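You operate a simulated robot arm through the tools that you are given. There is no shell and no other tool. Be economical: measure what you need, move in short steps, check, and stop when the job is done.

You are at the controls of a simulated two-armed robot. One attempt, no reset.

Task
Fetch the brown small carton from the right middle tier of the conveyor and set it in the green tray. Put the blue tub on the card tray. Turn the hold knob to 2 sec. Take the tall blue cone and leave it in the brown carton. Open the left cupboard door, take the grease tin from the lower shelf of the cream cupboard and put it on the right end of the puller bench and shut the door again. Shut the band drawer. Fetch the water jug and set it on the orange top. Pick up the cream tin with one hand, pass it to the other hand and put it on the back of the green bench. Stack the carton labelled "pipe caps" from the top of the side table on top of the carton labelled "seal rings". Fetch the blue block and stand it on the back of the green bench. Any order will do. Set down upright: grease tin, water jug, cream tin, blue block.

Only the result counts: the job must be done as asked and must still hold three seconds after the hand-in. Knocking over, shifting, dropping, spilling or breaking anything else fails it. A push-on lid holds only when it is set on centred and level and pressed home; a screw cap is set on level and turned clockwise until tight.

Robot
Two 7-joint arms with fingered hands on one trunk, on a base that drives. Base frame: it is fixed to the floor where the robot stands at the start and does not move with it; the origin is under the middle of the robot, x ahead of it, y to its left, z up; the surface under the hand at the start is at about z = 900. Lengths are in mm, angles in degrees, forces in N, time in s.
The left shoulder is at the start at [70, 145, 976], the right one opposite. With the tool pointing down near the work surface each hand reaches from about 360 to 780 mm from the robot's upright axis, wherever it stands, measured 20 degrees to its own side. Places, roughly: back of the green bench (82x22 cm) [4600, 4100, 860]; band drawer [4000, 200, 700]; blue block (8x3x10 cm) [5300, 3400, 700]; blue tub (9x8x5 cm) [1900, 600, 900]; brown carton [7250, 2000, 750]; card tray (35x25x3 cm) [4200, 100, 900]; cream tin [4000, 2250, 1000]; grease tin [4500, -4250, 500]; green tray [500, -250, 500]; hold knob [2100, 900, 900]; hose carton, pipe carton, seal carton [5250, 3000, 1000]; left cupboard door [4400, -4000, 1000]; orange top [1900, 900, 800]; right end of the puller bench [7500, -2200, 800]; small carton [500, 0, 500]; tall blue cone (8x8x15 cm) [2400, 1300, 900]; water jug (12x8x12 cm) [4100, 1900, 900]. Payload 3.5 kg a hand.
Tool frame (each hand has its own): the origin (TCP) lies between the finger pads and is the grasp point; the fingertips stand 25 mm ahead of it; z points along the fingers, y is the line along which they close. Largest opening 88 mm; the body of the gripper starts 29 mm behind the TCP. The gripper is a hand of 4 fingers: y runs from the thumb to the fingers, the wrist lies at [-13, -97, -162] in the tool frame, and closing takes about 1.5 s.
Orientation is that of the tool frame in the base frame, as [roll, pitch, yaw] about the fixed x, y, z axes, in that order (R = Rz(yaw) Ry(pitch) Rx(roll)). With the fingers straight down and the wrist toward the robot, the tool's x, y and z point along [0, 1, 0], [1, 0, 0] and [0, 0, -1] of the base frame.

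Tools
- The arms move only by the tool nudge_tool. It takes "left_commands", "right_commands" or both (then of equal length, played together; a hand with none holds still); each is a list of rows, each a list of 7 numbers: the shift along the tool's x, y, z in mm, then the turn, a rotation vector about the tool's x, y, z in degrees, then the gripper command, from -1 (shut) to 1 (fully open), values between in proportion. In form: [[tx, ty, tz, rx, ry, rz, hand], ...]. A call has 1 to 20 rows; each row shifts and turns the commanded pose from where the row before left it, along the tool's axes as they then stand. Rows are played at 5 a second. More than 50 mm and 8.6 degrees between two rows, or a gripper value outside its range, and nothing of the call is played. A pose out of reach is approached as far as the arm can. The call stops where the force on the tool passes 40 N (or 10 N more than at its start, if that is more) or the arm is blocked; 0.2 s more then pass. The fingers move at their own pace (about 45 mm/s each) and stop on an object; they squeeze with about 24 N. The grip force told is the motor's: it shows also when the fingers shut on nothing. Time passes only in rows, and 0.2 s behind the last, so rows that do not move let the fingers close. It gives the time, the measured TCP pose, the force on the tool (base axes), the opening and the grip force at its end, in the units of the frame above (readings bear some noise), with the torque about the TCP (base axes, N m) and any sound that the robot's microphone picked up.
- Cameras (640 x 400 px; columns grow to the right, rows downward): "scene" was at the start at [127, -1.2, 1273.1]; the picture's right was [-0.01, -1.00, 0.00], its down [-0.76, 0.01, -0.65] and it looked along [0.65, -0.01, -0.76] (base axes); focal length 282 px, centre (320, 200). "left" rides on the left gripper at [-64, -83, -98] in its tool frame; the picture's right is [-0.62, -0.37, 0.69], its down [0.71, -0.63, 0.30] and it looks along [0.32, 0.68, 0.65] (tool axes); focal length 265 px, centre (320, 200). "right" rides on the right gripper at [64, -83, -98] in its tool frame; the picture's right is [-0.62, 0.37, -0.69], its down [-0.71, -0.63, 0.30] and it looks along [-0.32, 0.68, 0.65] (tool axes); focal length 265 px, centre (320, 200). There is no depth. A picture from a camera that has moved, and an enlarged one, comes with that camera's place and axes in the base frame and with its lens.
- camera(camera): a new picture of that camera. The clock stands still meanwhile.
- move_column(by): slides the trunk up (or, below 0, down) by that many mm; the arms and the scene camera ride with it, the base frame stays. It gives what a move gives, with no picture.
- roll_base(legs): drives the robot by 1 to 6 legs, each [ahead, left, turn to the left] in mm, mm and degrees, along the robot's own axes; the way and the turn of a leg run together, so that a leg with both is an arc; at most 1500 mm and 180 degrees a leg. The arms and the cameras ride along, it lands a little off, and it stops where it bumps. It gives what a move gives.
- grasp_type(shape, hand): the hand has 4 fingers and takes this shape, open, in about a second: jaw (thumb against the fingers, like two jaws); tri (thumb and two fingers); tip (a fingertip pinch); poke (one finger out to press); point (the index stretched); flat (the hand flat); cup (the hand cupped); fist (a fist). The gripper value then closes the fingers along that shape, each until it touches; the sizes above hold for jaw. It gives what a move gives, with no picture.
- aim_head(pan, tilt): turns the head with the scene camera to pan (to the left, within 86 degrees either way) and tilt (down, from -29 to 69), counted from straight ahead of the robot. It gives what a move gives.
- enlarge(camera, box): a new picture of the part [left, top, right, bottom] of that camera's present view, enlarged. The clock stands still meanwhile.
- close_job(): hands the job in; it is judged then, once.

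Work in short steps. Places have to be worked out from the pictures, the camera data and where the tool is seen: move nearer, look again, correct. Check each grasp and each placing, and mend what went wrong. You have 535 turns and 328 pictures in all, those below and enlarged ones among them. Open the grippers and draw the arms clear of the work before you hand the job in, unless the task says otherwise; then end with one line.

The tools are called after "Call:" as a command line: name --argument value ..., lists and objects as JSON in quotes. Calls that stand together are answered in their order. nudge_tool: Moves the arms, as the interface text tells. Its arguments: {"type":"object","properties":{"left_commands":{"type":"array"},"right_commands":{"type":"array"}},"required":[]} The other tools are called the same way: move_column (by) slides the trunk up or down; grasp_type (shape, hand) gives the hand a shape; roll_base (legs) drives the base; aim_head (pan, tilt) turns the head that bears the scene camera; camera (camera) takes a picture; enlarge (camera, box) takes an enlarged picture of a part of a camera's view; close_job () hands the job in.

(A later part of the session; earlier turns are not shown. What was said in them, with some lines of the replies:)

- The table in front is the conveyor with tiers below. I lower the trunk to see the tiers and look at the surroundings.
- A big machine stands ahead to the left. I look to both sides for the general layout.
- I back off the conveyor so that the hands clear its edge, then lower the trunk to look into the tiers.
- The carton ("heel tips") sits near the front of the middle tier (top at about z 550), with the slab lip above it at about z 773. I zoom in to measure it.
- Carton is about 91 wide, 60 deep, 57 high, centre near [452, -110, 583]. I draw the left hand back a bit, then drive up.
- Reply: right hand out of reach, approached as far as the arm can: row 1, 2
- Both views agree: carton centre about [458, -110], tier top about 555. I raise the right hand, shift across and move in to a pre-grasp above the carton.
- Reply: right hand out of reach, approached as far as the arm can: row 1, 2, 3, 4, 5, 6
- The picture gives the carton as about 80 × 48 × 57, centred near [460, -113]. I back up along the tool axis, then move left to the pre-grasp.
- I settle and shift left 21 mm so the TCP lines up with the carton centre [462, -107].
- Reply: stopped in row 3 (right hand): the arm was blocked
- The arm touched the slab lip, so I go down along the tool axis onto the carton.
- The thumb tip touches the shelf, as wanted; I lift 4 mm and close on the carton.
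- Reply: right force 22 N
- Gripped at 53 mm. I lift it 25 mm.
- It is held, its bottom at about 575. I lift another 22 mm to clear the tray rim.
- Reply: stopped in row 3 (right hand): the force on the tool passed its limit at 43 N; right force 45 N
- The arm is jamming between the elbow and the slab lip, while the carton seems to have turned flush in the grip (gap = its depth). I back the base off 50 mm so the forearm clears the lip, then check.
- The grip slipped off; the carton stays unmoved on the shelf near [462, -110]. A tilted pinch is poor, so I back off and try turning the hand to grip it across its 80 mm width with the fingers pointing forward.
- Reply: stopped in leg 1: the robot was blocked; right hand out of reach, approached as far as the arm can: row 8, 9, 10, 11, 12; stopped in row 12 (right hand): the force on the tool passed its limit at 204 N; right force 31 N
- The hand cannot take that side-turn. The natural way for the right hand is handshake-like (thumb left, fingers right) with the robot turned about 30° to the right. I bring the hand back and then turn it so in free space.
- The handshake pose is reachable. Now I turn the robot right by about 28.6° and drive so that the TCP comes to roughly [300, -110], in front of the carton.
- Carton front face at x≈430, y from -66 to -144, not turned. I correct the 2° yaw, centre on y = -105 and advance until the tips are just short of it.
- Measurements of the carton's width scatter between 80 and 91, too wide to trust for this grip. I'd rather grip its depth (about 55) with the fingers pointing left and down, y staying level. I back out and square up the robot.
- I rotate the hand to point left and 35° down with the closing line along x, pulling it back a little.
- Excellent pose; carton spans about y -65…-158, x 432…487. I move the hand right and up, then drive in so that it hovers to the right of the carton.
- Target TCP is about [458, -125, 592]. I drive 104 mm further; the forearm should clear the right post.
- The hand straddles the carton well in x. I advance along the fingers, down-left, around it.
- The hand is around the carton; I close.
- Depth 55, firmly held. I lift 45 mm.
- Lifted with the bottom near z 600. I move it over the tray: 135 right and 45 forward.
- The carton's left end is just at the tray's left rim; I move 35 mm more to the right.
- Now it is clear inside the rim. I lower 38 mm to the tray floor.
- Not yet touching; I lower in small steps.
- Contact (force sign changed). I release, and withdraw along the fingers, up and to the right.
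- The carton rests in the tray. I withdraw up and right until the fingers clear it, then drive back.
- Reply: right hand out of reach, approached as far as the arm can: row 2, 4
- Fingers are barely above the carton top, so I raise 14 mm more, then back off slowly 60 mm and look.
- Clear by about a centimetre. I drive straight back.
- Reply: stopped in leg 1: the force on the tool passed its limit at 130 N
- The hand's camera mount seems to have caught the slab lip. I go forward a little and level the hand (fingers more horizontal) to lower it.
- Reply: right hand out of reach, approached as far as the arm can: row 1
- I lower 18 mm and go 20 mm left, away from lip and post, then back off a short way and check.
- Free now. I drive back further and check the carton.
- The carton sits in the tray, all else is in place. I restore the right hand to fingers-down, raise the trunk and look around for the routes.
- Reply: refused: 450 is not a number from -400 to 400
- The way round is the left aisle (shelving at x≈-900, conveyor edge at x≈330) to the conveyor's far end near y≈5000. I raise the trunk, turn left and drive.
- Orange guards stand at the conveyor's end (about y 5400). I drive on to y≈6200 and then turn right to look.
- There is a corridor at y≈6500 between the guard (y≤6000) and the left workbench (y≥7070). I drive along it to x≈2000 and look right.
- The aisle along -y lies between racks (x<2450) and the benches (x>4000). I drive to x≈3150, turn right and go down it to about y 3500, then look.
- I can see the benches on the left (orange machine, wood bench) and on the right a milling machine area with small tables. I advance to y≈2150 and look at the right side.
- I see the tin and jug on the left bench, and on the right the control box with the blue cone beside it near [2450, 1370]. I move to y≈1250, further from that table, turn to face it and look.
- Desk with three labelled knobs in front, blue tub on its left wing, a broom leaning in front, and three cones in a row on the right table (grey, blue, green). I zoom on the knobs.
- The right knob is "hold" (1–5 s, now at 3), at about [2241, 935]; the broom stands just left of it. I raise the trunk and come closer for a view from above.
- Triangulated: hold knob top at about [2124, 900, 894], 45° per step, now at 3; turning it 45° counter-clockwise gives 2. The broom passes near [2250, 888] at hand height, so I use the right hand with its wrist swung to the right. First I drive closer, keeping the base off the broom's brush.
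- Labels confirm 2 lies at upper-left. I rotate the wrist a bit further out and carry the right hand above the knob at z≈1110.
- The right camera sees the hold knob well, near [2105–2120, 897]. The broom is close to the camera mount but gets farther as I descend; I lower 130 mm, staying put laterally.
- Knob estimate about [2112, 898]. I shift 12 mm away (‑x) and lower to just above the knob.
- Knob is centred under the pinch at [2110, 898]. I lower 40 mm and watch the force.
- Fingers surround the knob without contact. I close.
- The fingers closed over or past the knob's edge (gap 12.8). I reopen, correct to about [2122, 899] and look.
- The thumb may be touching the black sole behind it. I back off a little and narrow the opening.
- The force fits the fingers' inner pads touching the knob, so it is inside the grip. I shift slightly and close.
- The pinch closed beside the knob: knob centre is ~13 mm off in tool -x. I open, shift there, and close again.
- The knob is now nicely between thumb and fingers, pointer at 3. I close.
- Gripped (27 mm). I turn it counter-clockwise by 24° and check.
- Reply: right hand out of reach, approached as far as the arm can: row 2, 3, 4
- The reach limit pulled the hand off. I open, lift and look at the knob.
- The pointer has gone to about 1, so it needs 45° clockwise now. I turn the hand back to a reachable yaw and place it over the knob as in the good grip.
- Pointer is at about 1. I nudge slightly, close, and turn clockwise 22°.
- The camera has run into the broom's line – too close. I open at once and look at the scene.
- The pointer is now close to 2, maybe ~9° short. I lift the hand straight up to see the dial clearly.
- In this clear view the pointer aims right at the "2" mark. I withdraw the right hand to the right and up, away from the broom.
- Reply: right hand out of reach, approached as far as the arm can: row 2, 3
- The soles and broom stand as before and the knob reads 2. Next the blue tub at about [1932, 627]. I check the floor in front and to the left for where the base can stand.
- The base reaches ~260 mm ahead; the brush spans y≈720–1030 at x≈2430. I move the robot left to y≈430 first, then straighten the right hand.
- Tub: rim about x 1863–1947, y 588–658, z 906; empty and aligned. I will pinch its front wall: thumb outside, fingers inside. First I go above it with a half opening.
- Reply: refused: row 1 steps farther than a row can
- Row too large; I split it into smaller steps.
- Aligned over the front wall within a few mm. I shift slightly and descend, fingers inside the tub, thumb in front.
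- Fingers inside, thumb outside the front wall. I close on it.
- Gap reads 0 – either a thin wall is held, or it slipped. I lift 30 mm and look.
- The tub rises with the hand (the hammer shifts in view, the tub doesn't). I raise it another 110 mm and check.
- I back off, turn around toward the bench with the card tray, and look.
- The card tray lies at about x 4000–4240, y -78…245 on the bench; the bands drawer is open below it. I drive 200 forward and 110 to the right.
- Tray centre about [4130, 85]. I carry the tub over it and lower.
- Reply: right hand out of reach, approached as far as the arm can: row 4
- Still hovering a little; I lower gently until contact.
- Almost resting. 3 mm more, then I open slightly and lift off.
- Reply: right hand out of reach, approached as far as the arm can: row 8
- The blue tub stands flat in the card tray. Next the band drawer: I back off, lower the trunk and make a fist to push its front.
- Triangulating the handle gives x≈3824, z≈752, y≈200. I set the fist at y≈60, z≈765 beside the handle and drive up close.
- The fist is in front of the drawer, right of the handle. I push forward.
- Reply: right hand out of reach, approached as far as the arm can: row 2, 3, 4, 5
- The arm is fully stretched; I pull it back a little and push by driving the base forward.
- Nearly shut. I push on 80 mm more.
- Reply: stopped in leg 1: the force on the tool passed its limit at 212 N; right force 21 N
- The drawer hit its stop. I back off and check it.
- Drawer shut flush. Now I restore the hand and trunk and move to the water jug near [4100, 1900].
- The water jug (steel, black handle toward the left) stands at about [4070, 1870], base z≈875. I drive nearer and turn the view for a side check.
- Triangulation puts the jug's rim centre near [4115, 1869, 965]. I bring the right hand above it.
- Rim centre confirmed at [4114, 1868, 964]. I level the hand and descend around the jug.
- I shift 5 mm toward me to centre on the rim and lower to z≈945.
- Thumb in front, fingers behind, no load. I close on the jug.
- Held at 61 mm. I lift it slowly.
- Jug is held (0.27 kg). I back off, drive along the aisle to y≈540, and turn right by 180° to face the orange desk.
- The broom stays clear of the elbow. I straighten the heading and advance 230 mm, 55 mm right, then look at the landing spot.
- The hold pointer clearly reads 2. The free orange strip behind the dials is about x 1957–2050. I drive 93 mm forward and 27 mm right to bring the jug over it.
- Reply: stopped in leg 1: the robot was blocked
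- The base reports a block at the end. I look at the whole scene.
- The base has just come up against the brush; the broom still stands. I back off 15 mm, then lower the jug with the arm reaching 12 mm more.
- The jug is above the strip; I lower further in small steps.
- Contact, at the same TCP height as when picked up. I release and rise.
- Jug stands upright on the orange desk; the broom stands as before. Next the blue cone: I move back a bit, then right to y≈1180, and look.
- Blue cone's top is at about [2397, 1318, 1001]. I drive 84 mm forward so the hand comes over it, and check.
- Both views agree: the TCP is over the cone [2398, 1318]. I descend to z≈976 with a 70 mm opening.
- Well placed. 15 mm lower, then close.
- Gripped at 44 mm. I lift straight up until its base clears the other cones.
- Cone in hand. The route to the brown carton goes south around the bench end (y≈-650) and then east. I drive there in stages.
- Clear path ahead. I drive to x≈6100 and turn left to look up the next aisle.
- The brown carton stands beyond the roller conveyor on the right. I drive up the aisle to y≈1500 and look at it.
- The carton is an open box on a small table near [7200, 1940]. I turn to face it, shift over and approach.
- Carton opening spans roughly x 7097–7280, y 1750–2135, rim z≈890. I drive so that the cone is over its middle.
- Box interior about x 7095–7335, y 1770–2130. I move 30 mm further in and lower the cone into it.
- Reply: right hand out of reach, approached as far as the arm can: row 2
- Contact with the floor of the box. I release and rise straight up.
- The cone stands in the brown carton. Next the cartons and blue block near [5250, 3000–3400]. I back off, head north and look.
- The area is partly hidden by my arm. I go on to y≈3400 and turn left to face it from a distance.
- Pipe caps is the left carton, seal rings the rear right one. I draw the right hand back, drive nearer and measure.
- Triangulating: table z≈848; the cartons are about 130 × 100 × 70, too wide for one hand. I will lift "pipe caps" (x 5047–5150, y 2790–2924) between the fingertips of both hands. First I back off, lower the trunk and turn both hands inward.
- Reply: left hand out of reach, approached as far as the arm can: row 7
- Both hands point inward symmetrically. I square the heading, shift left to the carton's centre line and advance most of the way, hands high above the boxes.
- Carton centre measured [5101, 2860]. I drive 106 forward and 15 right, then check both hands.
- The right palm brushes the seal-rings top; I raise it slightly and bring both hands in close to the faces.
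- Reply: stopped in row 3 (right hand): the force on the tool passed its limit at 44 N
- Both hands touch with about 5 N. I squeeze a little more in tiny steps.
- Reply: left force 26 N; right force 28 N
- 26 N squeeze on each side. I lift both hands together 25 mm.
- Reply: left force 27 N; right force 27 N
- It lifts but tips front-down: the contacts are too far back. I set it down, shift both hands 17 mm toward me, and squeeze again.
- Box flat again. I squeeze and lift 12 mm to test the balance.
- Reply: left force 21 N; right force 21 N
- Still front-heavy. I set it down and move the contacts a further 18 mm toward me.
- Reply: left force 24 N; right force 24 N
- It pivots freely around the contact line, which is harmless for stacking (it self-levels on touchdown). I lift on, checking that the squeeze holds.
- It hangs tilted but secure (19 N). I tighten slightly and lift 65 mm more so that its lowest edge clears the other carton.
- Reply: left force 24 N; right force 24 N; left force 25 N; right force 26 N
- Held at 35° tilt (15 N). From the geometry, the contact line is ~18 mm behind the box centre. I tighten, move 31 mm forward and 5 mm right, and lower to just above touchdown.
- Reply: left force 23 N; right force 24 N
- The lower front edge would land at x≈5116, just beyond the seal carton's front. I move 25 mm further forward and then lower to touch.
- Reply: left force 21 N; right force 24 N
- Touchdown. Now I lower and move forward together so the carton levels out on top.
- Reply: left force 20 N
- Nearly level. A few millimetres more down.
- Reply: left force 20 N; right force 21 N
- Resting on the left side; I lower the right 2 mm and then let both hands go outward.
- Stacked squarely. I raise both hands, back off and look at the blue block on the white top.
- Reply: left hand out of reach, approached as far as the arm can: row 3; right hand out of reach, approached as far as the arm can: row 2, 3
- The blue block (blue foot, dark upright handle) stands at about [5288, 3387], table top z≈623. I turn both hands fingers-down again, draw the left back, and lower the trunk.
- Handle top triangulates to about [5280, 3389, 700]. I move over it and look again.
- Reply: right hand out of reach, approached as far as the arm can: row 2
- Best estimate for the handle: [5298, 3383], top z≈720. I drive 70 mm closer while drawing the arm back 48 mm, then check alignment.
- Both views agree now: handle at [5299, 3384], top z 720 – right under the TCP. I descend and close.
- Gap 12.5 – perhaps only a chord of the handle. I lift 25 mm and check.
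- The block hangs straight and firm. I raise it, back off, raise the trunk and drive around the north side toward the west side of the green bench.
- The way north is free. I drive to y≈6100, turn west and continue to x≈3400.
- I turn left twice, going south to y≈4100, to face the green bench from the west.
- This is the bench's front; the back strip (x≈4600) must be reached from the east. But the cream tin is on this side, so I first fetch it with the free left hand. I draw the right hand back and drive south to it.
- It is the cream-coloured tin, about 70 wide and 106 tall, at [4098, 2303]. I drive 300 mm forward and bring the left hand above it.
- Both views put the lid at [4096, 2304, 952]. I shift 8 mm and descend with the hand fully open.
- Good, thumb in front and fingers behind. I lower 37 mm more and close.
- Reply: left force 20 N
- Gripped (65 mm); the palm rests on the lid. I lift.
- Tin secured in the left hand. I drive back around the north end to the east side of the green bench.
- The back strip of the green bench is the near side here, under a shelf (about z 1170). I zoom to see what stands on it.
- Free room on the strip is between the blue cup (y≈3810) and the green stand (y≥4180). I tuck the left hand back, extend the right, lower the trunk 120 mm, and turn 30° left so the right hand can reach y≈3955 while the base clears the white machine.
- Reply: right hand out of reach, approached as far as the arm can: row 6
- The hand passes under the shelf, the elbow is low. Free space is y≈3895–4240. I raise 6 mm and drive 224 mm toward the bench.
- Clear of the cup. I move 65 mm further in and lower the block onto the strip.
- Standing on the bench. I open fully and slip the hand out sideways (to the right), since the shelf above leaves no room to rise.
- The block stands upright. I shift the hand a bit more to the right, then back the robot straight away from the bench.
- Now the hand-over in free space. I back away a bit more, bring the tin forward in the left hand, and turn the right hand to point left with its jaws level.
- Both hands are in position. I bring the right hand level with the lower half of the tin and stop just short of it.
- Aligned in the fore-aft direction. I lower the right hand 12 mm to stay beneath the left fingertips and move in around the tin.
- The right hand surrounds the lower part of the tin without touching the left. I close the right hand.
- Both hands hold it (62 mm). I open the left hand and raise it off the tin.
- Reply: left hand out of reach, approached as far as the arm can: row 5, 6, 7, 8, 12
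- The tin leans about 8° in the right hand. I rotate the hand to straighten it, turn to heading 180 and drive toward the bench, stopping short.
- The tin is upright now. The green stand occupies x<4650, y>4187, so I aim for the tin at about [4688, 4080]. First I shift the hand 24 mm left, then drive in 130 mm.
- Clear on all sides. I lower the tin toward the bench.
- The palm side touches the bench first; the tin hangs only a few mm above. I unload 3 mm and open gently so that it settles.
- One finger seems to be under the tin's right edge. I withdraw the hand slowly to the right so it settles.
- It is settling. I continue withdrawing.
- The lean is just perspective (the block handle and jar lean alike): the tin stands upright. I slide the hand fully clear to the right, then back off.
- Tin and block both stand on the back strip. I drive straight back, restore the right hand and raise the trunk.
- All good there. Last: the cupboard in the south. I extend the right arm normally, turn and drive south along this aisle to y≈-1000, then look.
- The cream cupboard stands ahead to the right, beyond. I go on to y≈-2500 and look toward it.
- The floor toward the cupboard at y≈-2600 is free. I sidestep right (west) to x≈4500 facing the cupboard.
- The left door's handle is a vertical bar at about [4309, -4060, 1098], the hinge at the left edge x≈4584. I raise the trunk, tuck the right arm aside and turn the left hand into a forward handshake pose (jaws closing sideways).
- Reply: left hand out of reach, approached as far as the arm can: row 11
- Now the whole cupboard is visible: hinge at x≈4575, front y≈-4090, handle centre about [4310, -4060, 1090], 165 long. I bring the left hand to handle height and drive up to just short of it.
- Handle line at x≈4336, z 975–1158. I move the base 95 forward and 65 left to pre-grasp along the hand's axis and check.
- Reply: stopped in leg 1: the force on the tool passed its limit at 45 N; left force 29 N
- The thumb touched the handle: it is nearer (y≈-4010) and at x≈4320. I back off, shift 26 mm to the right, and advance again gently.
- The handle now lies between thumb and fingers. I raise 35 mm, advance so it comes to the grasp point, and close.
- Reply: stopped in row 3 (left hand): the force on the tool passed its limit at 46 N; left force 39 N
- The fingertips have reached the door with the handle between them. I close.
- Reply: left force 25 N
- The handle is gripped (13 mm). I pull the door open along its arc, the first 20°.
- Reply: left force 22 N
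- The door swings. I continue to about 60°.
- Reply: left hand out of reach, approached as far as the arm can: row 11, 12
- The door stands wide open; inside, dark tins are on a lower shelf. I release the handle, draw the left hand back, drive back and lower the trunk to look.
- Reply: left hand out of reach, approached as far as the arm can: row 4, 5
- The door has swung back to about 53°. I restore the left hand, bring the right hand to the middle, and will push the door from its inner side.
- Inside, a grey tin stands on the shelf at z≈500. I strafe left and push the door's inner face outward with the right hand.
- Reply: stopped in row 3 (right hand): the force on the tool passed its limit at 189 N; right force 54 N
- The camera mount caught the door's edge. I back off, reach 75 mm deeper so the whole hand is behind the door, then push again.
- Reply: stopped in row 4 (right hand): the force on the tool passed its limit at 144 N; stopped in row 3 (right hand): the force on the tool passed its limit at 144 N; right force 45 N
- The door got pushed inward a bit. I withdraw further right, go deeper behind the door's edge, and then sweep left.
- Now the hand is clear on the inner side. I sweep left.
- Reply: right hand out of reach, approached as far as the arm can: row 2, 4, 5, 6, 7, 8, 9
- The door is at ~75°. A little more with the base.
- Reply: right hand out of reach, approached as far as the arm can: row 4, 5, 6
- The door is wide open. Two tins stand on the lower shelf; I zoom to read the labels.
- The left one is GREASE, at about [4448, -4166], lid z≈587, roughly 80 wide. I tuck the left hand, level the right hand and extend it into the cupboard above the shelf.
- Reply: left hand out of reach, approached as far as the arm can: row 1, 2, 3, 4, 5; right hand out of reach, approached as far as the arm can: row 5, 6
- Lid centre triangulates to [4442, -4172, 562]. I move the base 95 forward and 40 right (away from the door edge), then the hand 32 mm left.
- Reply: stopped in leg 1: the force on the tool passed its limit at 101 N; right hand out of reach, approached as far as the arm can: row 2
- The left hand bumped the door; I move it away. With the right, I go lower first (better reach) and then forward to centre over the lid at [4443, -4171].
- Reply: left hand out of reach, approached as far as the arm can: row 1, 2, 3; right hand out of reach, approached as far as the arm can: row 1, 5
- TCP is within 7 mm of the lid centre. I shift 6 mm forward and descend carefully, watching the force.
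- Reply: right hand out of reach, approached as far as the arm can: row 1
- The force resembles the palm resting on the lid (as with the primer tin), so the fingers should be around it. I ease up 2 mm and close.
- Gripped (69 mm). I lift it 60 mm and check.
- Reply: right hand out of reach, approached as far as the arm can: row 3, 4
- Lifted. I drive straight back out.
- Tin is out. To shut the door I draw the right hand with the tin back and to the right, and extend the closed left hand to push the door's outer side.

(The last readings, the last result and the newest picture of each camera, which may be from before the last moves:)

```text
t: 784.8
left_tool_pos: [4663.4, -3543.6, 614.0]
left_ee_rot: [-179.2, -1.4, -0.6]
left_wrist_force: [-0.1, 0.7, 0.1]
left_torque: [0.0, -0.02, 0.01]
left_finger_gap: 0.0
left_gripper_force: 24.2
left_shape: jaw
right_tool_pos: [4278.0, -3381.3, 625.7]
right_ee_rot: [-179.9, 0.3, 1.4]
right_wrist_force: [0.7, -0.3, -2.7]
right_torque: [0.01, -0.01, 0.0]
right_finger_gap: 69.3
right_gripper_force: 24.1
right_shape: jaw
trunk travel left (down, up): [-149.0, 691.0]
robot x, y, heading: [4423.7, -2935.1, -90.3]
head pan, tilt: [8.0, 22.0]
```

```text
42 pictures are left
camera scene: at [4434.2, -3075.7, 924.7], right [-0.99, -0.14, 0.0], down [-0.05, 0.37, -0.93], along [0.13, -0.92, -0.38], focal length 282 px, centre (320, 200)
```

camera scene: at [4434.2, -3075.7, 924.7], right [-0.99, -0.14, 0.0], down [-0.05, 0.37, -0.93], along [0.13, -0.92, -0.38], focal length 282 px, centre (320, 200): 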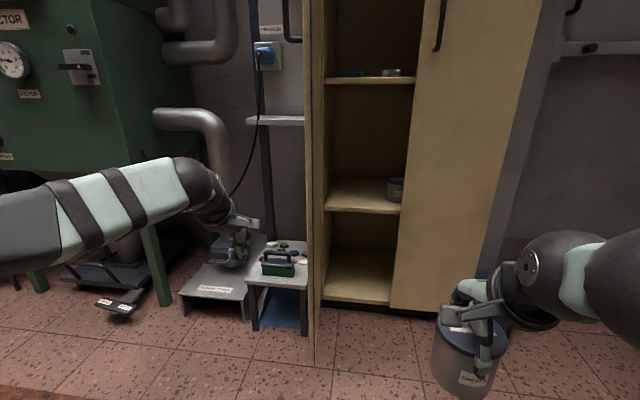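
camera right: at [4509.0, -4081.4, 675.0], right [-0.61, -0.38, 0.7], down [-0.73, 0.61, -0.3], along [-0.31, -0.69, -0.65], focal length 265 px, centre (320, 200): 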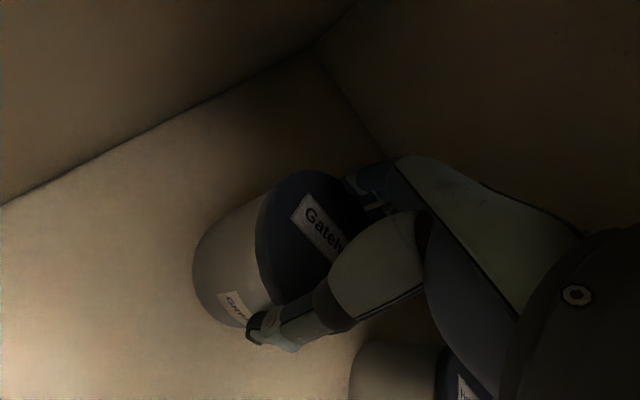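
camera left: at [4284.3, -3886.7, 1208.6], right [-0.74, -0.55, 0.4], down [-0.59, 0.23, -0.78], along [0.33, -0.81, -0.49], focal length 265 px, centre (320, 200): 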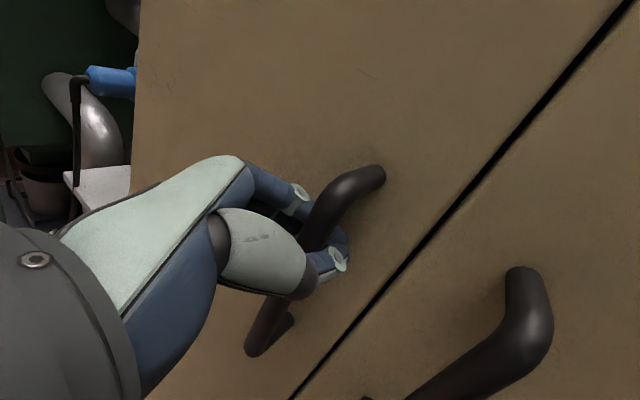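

I drive up so the left hand is beside the open door's outer side, then strafe right to swing it.

Call:
roll_base --legs '[[0, 40, 0], [255, 0, 0], [0, -260, 0]]'

Call:
camera --camera "scene"

```text
t: 788.6
left_tool_pos: [4441.0, -3796.1, 613.1]
left_ee_rot: [-179.1, -1.3, -0.4]
left_wrist_force: [-0.7, -0.5, 0.0]
left_torque: [-0.02, 0.03, 0.04]
left_finger_gap: 0.0
left_gripper_force: 24.4
left_shape: jaw
right_tool_pos: [4058.5, -3634.3, 625.8]
right_ee_rot: [-179.8, 0.2, 1.3]
right_wrist_force: [-0.1, -0.2, -4.1]
right_torque: [-0.04, -0.02, 0.02]
right_finger_gap: 69.5
right_gripper_force: 23.9
right_shape: jaw
trunk travel left (down, up): [-149.0, 691.0]
robot x, y, heading: [4199.5, -3184.1, -90.2]
head pan, tilt: [8.0, 22.0]
```

```text
41 pictures are left
camera scene: at [4214.0, -3329.5, 924.8], right [-0.99, -0.14, 0.0], down [-0.05, 0.37, -0.93], along [0.13, -0.92, -0.38], focal length 282 px, centre (320, 200)
```

scene: 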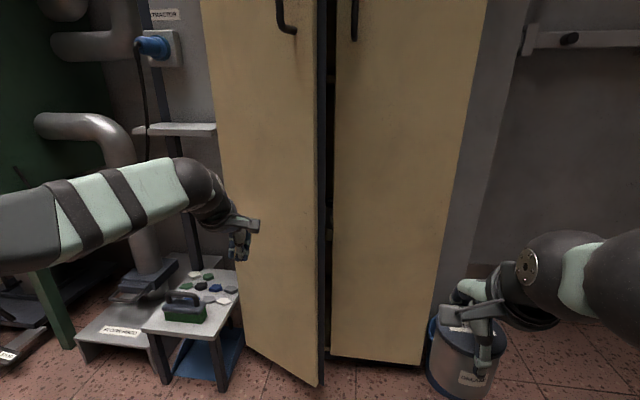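

Mostly shut. I move right a bit to get near the free edge and push the door home.

Call:
roll_base --legs '[[0, -95, 0], [150, 0, 0], [60, 0, 0]]'

Call:
camera --camera "scene"

```text
t: 791.2
left_tool_pos: [4345.4, -3987.2, 612.6]
left_ee_rot: [-177.9, -1.2, -0.6]
left_wrist_force: [-0.5, 4.1, 1.6]
left_torque: [-0.25, -0.04, 0.01]
left_finger_gap: 0.2
left_gripper_force: 24.3
left_shape: jaw
right_tool_pos: [3961.7, -3829.8, 624.1]
right_ee_rot: [-179.7, 0.3, 1.3]
right_wrist_force: [-0.3, -0.2, -3.4]
right_torque: [-0.01, 0.01, 0.01]
right_finger_gap: 69.2
right_gripper_force: 23.9
right_shape: jaw
trunk travel left (down, up): [-149.0, 691.0]
robot x, y, heading: [4106.0, -3385.0, -89.9]
head pan, tilt: [8.0, 22.0]
stopped in leg 3: the force on the tool passed its limit at 101 N (the readings are from after the stop); the commanded pose is now the measured one
```

```text
40 pictures are left
camera scene: at [4118.2, -3524.6, 924.9], right [-0.99, -0.14, 0.0], down [-0.05, 0.37, -0.93], along [0.13, -0.92, -0.37], focal length 282 px, centre (320, 200)
```

scene: 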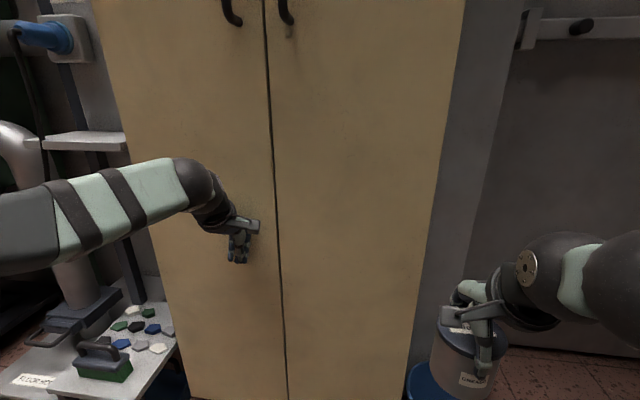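

Door shut flush. I back off, raise the trunk and drive east toward the right end of the puller bench.

Call:
roll_base --legs '[[-400, 0, 0], [-380, 0, 0]]'

Call:
move_column --by 350

Call:
nudge_tool --left_commands '[[0, -40, 0, 0, 0, 0, 1], [0, -40, 0, 0, 0, 0, 1], [0, -40, 0, 0, 0, 0, 1], [0, -40, 0, 0, 0, 0, 1], [0, -40, 0, 0, 0, 0, 1]]'

Call:
roll_base --legs '[[0, 1200, 0], [0, 1100, 0], [0, 0, 90]]'

Call:
aim_head --pan 0 --tilt 20

Call:
camera --camera "scene"

```text
t: 795.8
left_tool_pos: [4344.7, -3204.9, 612.3]
left_ee_rot: [-177.8, -1.1, -0.4]
left_wrist_force: [-0.3, 0.0, 0.5]
left_torque: [-0.01, -0.05, 0.01]
left_finger_gap: 0.3
left_gripper_force: 24.0
left_shape: jaw
right_tool_pos: [3962.6, -3049.0, 624.4]
right_ee_rot: [-179.8, 0.3, 1.2]
right_wrist_force: [0.4, -0.4, -3.1]
right_torque: [-0.01, -0.06, -0.02]
right_finger_gap: 69.3
right_gripper_force: 24.3
right_shape: jaw
trunk travel left (down, up): [-149.0, 691.0]
robot x, y, heading: [4110.2, -2597.5, -90.0]
head pan, tilt: [8.0, 22.0]
```

```text
t: 799.2
left_tool_pos: [4345.8, -3205.7, 962.0]
left_ee_rot: [-177.8, -1.2, -0.4]
left_wrist_force: [-0.3, 0.0, 0.3]
left_torque: [0.01, -0.02, -0.05]
left_finger_gap: 0.0
left_gripper_force: 24.3
left_shape: jaw
right_tool_pos: [3962.3, -3049.6, 975.3]
right_ee_rot: [-179.7, 0.3, 1.3]
right_wrist_force: [-0.5, 0.7, -4.1]
right_torque: [-0.07, 0.01, -0.03]
right_finger_gap: 69.5
right_gripper_force: 24.3
right_shape: jaw
trunk travel left (down, up): [-499.0, 341.0]
robot x, y, heading: [4106.6, -2601.2, -90.2]
head pan, tilt: [8.0, 22.0]
```

```text
t: 800.4
left_tool_pos: [4347.2, -3004.8, 969.6]
left_ee_rot: [-178.0, -1.2, -0.4]
left_wrist_force: [0.1, -0.5, 0.3]
left_torque: [-0.01, -0.03, -0.02]
left_finger_gap: 87.7
left_gripper_force: 0.0
left_shape: jaw
right_tool_pos: [3962.8, -3048.6, 975.2]
right_ee_rot: [-179.8, 0.2, 1.3]
right_wrist_force: [-0.4, 0.6, -3.8]
right_torque: [0.0, 0.05, -0.01]
right_finger_gap: 69.5
right_gripper_force: 23.8
right_shape: jaw
trunk travel left (down, up): [-499.0, 341.0]
robot x, y, heading: [4108.6, -2603.6, -89.9]
head pan, tilt: [8.0, 22.0]
```

```text
t: 815.5
left_tool_pos: [6813.6, -2378.0, 969.3]
left_ee_rot: [-177.8, -1.2, 88.7]
left_wrist_force: [0.5, -0.8, 0.9]
left_torque: [-0.02, -0.01, -0.02]
left_finger_gap: 87.8
left_gripper_force: 0.0
left_shape: jaw
right_tool_pos: [6852.0, -2763.0, 974.3]
right_ee_rot: [-179.7, 0.4, 90.5]
right_wrist_force: [0.2, 0.3, -3.3]
right_torque: [-0.01, -0.02, -0.04]
right_finger_gap: 69.0
right_gripper_force: 23.9
right_shape: jaw
trunk travel left (down, up): [-499.0, 341.0]
robot x, y, heading: [6403.6, -2615.3, -0.7]
head pan, tilt: [8.0, 22.0]
```

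```text
t: 816.2
left_tool_pos: [6814.2, -2378.7, 968.9]
left_ee_rot: [-177.9, -1.3, 88.7]
left_wrist_force: [0.5, 0.7, 0.2]
left_torque: [-0.03, -0.03, 0.0]
left_finger_gap: 87.4
left_gripper_force: 0.0
left_shape: jaw
right_tool_pos: [6852.6, -2762.6, 974.3]
right_ee_rot: [-179.7, 0.3, 90.7]
right_wrist_force: [0.4, -0.3, -4.0]
right_torque: [0.02, -0.02, -0.03]
right_finger_gap: 69.2
right_gripper_force: 24.3
right_shape: jaw
trunk travel left (down, up): [-499.0, 341.0]
robot x, y, heading: [6402.6, -2614.1, -1.0]
head pan, tilt: [0.0, 20.0]
```

```text
39 pictures are left
camera scene: at [6548.6, -2615.7, 1278.0], right [-0.01, -1.0, 0.0], down [-0.34, 0.0, -0.94], along [0.94, -0.01, -0.34], focal length 282 px, centre (320, 200)
```

scene: 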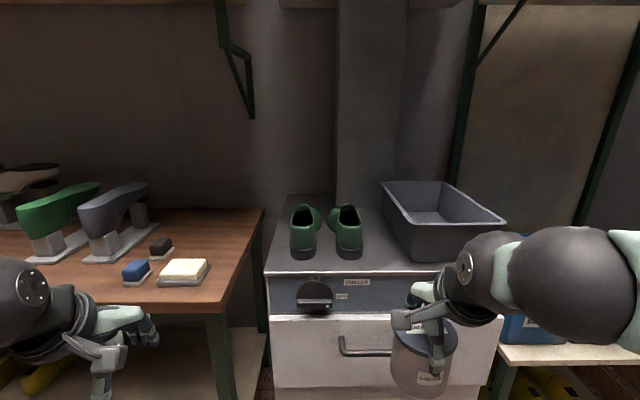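

The wooden puller bench's right end is at y≈-2370; free space lies around [7420, -2260] behind the sponge. I extend the right arm, tuck the left, and drive there.

Call:
nudge_tool --left_commands '[[0, -25, -10, 0, 0, 0, 1], [0, -25, -10, 0, 0, 0, 1], [0, -25, -10, 0, 0, 0, 1], [0, -25, -10, 0, 0, 0, 1], [0, 0, 0, 0, 0, 0, 1], [0, 0, 0, 0, 0, 0, 1]]' --right_commands '[[0, 33, 0, 0, 0, 0, -1], [0, 33, 0, 0, 0, 0, -1], [0, 33, 0, 0, 0, 0, -1], [0, 33, 0, 0, 0, 0, -1], [0, 33, 0, 0, 0, 0, -1], [0, 33, 0, 0, 0, 0, -1]]'

Call:
roll_base --legs '[[-100, 0, 1], [0, 500, 0], [350, 0, 0]]'

Call:
aim_head --pan -8 --tilt 35

Call:
camera --camera "scene"

```text
t: 817.6
left_tool_pos: [6753.5, -2408.3, 981.7]
left_ee_rot: [-177.7, -1.2, 88.7]
left_wrist_force: [-0.9, -0.9, 0.0]
left_torque: [0.02, 0.02, 0.02]
left_finger_gap: 87.7
left_gripper_force: 0.0
left_shape: jaw
left hand out of reach, approached as far as the arm can: row 2, 3, 4
right_tool_pos: [7051.7, -2760.8, 972.2]
right_ee_rot: [-179.5, 0.2, 90.6]
right_wrist_force: [0.0, 0.6, -3.5]
right_torque: [-0.03, -0.01, 0.0]
right_finger_gap: 69.0
right_gripper_force: 23.8
right_shape: jaw
trunk travel left (down, up): [-499.0, 341.0]
robot x, y, heading: [6404.2, -2616.7, -0.8]
head pan, tilt: [0.0, 20.0]
```

```text
t: 823.2
left_tool_pos: [6999.2, -1901.7, 983.3]
left_ee_rot: [-177.8, -1.1, 89.6]
left_wrist_force: [-0.2, 0.1, 0.4]
left_torque: [0.03, 0.0, 0.02]
left_finger_gap: 87.8
left_gripper_force: 0.0
left_shape: jaw
right_tool_pos: [7304.5, -2250.4, 972.5]
right_ee_rot: [-179.8, 0.3, 91.3]
right_wrist_force: [0.8, 0.2, -3.5]
right_torque: [0.0, 0.01, -0.01]
right_finger_gap: 69.3
right_gripper_force: 24.1
right_shape: jaw
trunk travel left (down, up): [-499.0, 341.0]
robot x, y, heading: [6657.4, -2110.2, -0.0]
head pan, tilt: [0.0, 20.0]
```

```text
t: 823.9
left_tool_pos: [6999.3, -1902.2, 983.3]
left_ee_rot: [-177.9, -1.2, 89.6]
left_wrist_force: [0.5, -0.1, 0.4]
left_torque: [0.0, -0.01, 0.02]
left_finger_gap: 87.6
left_gripper_force: 0.0
left_shape: jaw
right_tool_pos: [7304.2, -2250.2, 973.2]
right_ee_rot: [-179.6, 0.3, 91.5]
right_wrist_force: [0.3, 0.2, -4.7]
right_torque: [-0.01, 0.03, -0.04]
right_finger_gap: 69.0
right_gripper_force: 24.4
right_shape: jaw
trunk travel left (down, up): [-499.0, 341.0]
robot x, y, heading: [6656.3, -2108.7, 0.5]
head pan, tilt: [-8.0, 35.0]
```

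```text
38 pictures are left
camera scene: at [6795.0, -2123.8, 1254.2], right [-0.14, -0.99, 0.0], down [-0.57, 0.08, -0.82], along [0.81, -0.11, -0.57], focal length 282 px, centre (320, 200)
```

scene: 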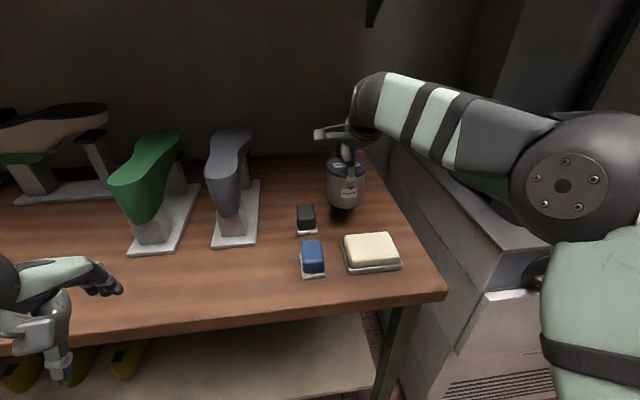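

Good view: free spot behind the sponge. I drive 112 mm forward and lower the tin.

Call:
roll_base --legs '[[112, -12, -0.5]]'

Call:
nudge_tool --right_commands '[[0, 0, 25, 0, 0, 0, -1], [0, 0, 25, 0, 0, 0, -1], [0, 0, 15, 0, 0, 0, -1], [0, 0, 0, 0, 0, 0, -1]]'

Call:
enlarge --camera "scene" --box '[260, 90, 460, 290]'

```text
t: 825.1
left_tool_pos: [7112.3, -1918.1, 983.0]
left_ee_rot: [-177.8, -1.1, 89.1]
left_wrist_force: [0.5, -0.8, 0.1]
left_torque: [-0.02, 0.03, 0.02]
left_finger_gap: 87.8
left_gripper_force: 0.0
left_shape: jaw
right_tool_pos: [7414.9, -2266.9, 973.3]
right_ee_rot: [-179.7, 0.3, 91.0]
right_wrist_force: [0.0, 0.0, -3.8]
right_torque: [0.01, -0.04, 0.01]
right_finger_gap: 69.1
right_gripper_force: 24.1
right_shape: jaw
trunk travel left (down, up): [-499.0, 341.0]
robot x, y, heading: [6770.8, -2123.7, -0.6]
head pan, tilt: [-8.0, 35.0]
```

```text
t: 826.1
left_tool_pos: [7110.4, -1915.2, 985.6]
left_ee_rot: [-178.2, -1.1, 89.1]
left_wrist_force: [-0.1, 0.0, -0.1]
left_torque: [0.02, 0.03, 0.02]
left_finger_gap: 88.0
left_gripper_force: 0.1
left_shape: jaw
right_tool_pos: [7413.8, -2266.2, 916.5]
right_ee_rot: [179.2, 0.2, 90.9]
right_wrist_force: [9.1, 0.1, 31.2]
right_torque: [-0.02, 0.43, -0.03]
right_finger_gap: 68.6
right_gripper_force: 23.6
right_shape: jaw
trunk travel left (down, up): [-499.0, 341.0]
robot x, y, heading: [6770.1, -2125.3, -0.2]
head pan, tilt: [-8.0, 35.0]
```

```text
2.00 times, centred on (360, 190) of scene
camera zoom: at [6901.9, -2136.0, 1255.3], right [-0.15, -0.99, 0.0], down [-0.56, 0.08, -0.82], along [0.81, -0.12, -0.57], focal length 564 px, centre (240, 220)
```

zoom: 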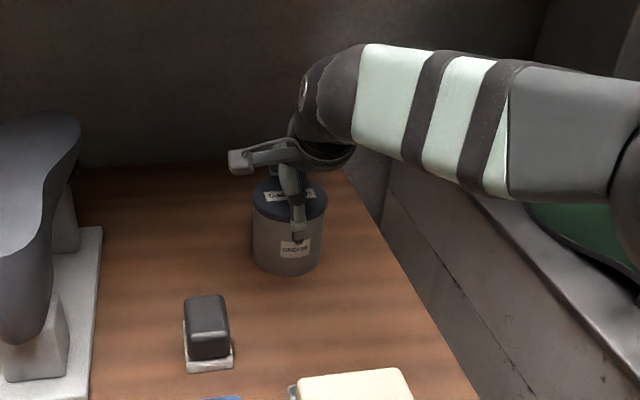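

The tin has reached the bench (31 N). I ease off the pressure and release, then rise.

Call:
nudge_tool --right_commands '[[0, 0, -5, 0, 0, 0, -1], [0, 0, -1, 0, 0, 0, -1], [0, 0, 0, 0, 0, 0, 0.6], [0, 0, 0, 0, 0, 0, 1], [0, 0, 0, 0, 0, 0, 1], [0, 0, 0, 0, 0, 0, 1], [0, 0, -15, 0, 0, 0, 1], [0, 0, -25, 0, 0, 0, 1], [0, 0, -40, 0, 0, 0, 1], [0, 0, -40, 0, 0, 0, 1]]'

Call:
enlarge --camera "scene" --box '[260, 90, 460, 290]'

```text
t: 828.3
left_tool_pos: [7111.5, -1918.1, 983.1]
left_ee_rot: [-177.9, -1.1, 89.2]
left_wrist_force: [-0.4, 0.2, 0.1]
left_torque: [-0.02, 0.0, -0.01]
left_finger_gap: 87.7
left_gripper_force: 0.0
left_shape: jaw
right_tool_pos: [7413.7, -2266.3, 1035.2]
right_ee_rot: [-179.8, 0.3, 91.0]
right_wrist_force: [-0.1, 0.5, 0.3]
right_torque: [0.02, -0.01, -0.02]
right_finger_gap: 88.0
right_gripper_force: 0.2
right_shape: jaw
trunk travel left (down, up): [-499.0, 341.0]
robot x, y, heading: [6764.9, -2121.6, -0.7]
head pan, tilt: [-8.0, 35.0]
```

```text
2.00 times, centred on (360, 190) of scene
camera zoom: at [6905.1, -2136.7, 1254.3], right [-0.15, -0.99, 0.0], down [-0.57, 0.08, -0.82], along [0.81, -0.12, -0.57], focal length 564 px, centre (240, 220)
```

zoom: 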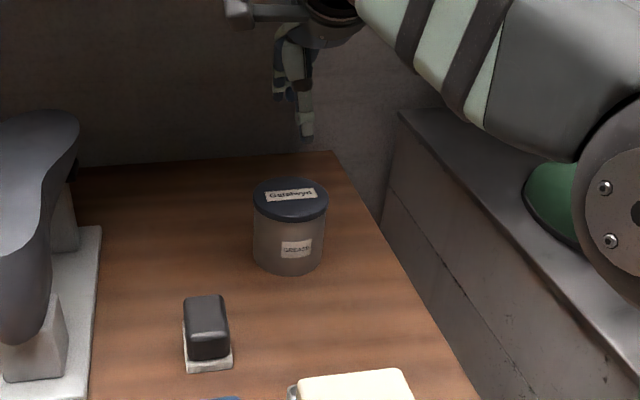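

The grease tin stands upright on the right end. I back off and verify that the cupboard door has stayed shut.

Call:
roll_base --legs '[[-450, 0, 0], [0, 0, -90], [0, -900, 0]]'

Call:
nudge_tool --right_commands '[[-20, -20, -30, 0, 0, 0, 1], [-20, -20, -30, 0, 0, 0, 1]]'

Call:
aim_head --pan -30 --tilt 5

Call:
camera --camera "scene"

```text
t: 838.0
left_tool_pos: [5866.0, -2465.3, 983.3]
left_ee_rot: [-178.0, -1.3, -1.6]
left_wrist_force: [0.4, -1.7, 0.1]
left_torque: [0.01, 0.02, -0.02]
left_finger_gap: 87.7
left_gripper_force: 0.0
left_shape: jaw
right_tool_pos: [5511.0, -2764.9, 1033.1]
right_ee_rot: [-179.7, 0.3, 0.1]
right_wrist_force: [0.4, -1.5, 0.0]
right_torque: [0.01, 0.01, -0.01]
right_finger_gap: 87.9
right_gripper_force: 0.0
right_shape: jaw
trunk travel left (down, up): [-499.0, 341.0]
robot x, y, heading: [5660.5, -2123.4, -90.9]
head pan, tilt: [-8.0, 35.0]
stopped in leg 3: the robot was blocked; the commanded pose is now the measured one
```

```text
t: 838.6
left_tool_pos: [5865.7, -2465.8, 984.1]
left_ee_rot: [-177.9, -1.3, -1.7]
left_wrist_force: [-0.3, 0.2, -0.1]
left_torque: [-0.03, 0.03, 0.02]
left_finger_gap: 87.9
left_gripper_force: 0.0
left_shape: jaw
right_tool_pos: [5471.3, -2725.2, 1095.3]
right_ee_rot: [-179.6, 0.2, 0.2]
right_wrist_force: [0.0, 0.4, -0.3]
right_torque: [0.02, -0.01, 0.02]
right_finger_gap: 87.7
right_gripper_force: 0.1
right_shape: jaw
trunk travel left (down, up): [-499.0, 341.0]
robot x, y, heading: [5665.4, -2118.3, -91.3]
head pan, tilt: [-8.0, 35.0]
```

```text
t: 839.6
left_tool_pos: [5864.9, -2466.5, 984.2]
left_ee_rot: [-178.0, -1.3, -1.7]
left_wrist_force: [0.4, 0.3, -0.7]
left_torque: [0.0, -0.02, 0.0]
left_finger_gap: 87.7
left_gripper_force: 0.0
left_shape: jaw
right_tool_pos: [5472.7, -2724.8, 1094.8]
right_ee_rot: [-179.7, 0.2, 0.1]
right_wrist_force: [0.4, -0.2, 0.2]
right_torque: [0.0, 0.03, 0.02]
right_finger_gap: 87.9
right_gripper_force: 0.0
right_shape: jaw
trunk travel left (down, up): [-499.0, 341.0]
robot x, y, heading: [5660.6, -2122.9, -91.2]
head pan, tilt: [-30.0, 5.0]
```

```text
35 pictures are left
camera scene: at [5614.8, -2248.8, 1302.4], right [-0.86, 0.52, 0.0], down [0.05, 0.08, -1.0], along [-0.51, -0.85, -0.09], focal length 282 px, centre (320, 200)
```

scene: 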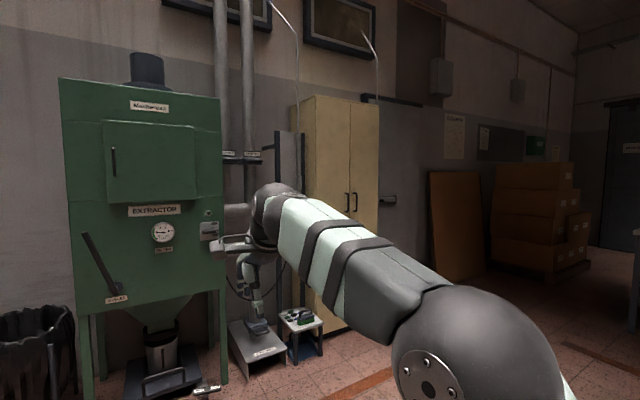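

Both cupboard doors are shut. The base bumped something to the right (the mat pallet); I move off and check that it is undisturbed.

Call:
roll_base --legs '[[0, 250, 0]]'

Call:
aim_head --pan -80 --tilt 35

Call:
camera --camera "scene"

```text
t: 841.4
left_tool_pos: [6117.6, -2470.2, 984.7]
left_ee_rot: [-178.0, -1.4, -1.6]
left_wrist_force: [-0.1, -0.1, -0.3]
left_torque: [0.0, 0.01, 0.02]
left_finger_gap: 87.8
left_gripper_force: 0.0
left_shape: jaw
right_tool_pos: [5722.4, -2729.5, 1096.0]
right_ee_rot: [-179.7, 0.2, 0.1]
right_wrist_force: [0.9, 0.4, -0.8]
right_torque: [-0.03, 0.02, 0.01]
right_finger_gap: 87.8
right_gripper_force: 0.1
right_shape: jaw
trunk travel left (down, up): [-499.0, 341.0]
robot x, y, heading: [5915.8, -2124.7, -91.0]
head pan, tilt: [-30.0, 5.0]
```

```text
t: 842.6
left_tool_pos: [6117.7, -2470.0, 983.7]
left_ee_rot: [-177.9, -1.3, -1.6]
left_wrist_force: [0.4, 0.8, -0.1]
left_torque: [0.0, -0.01, -0.02]
left_finger_gap: 88.0
left_gripper_force: 0.1
left_shape: jaw
right_tool_pos: [5724.0, -2729.5, 1095.6]
right_ee_rot: [-179.7, 0.2, 0.0]
right_wrist_force: [0.6, -0.5, -0.2]
right_torque: [0.01, 0.03, -0.02]
right_finger_gap: 87.8
right_gripper_force: 0.0
right_shape: jaw
trunk travel left (down, up): [-499.0, 341.0]
robot x, y, heading: [5911.5, -2125.9, -90.9]
head pan, tilt: [-80.0, 35.0]
```

```text
34 pictures are left
camera scene: at [5826.7, -2188.6, 1254.3], right [-0.16, 0.99, 0.0], down [0.57, 0.09, -0.82], along [-0.81, -0.13, -0.57], focal length 282 px, centre (320, 200)
```

scene: 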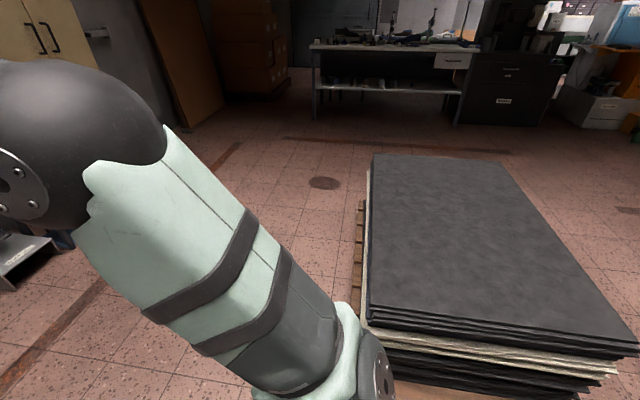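

The mat stack is tidy and undisturbed, hands are open and clear. Everything is done, so I hand in.

Call:
close_job

```text
The job is handed in.
```

All the listed tasks are done and handed in. The last views showed everything placed, standing and shut as asked. The base brushed the broom and bumped the mat pallet along the way; both looked undisturbed afterwards.
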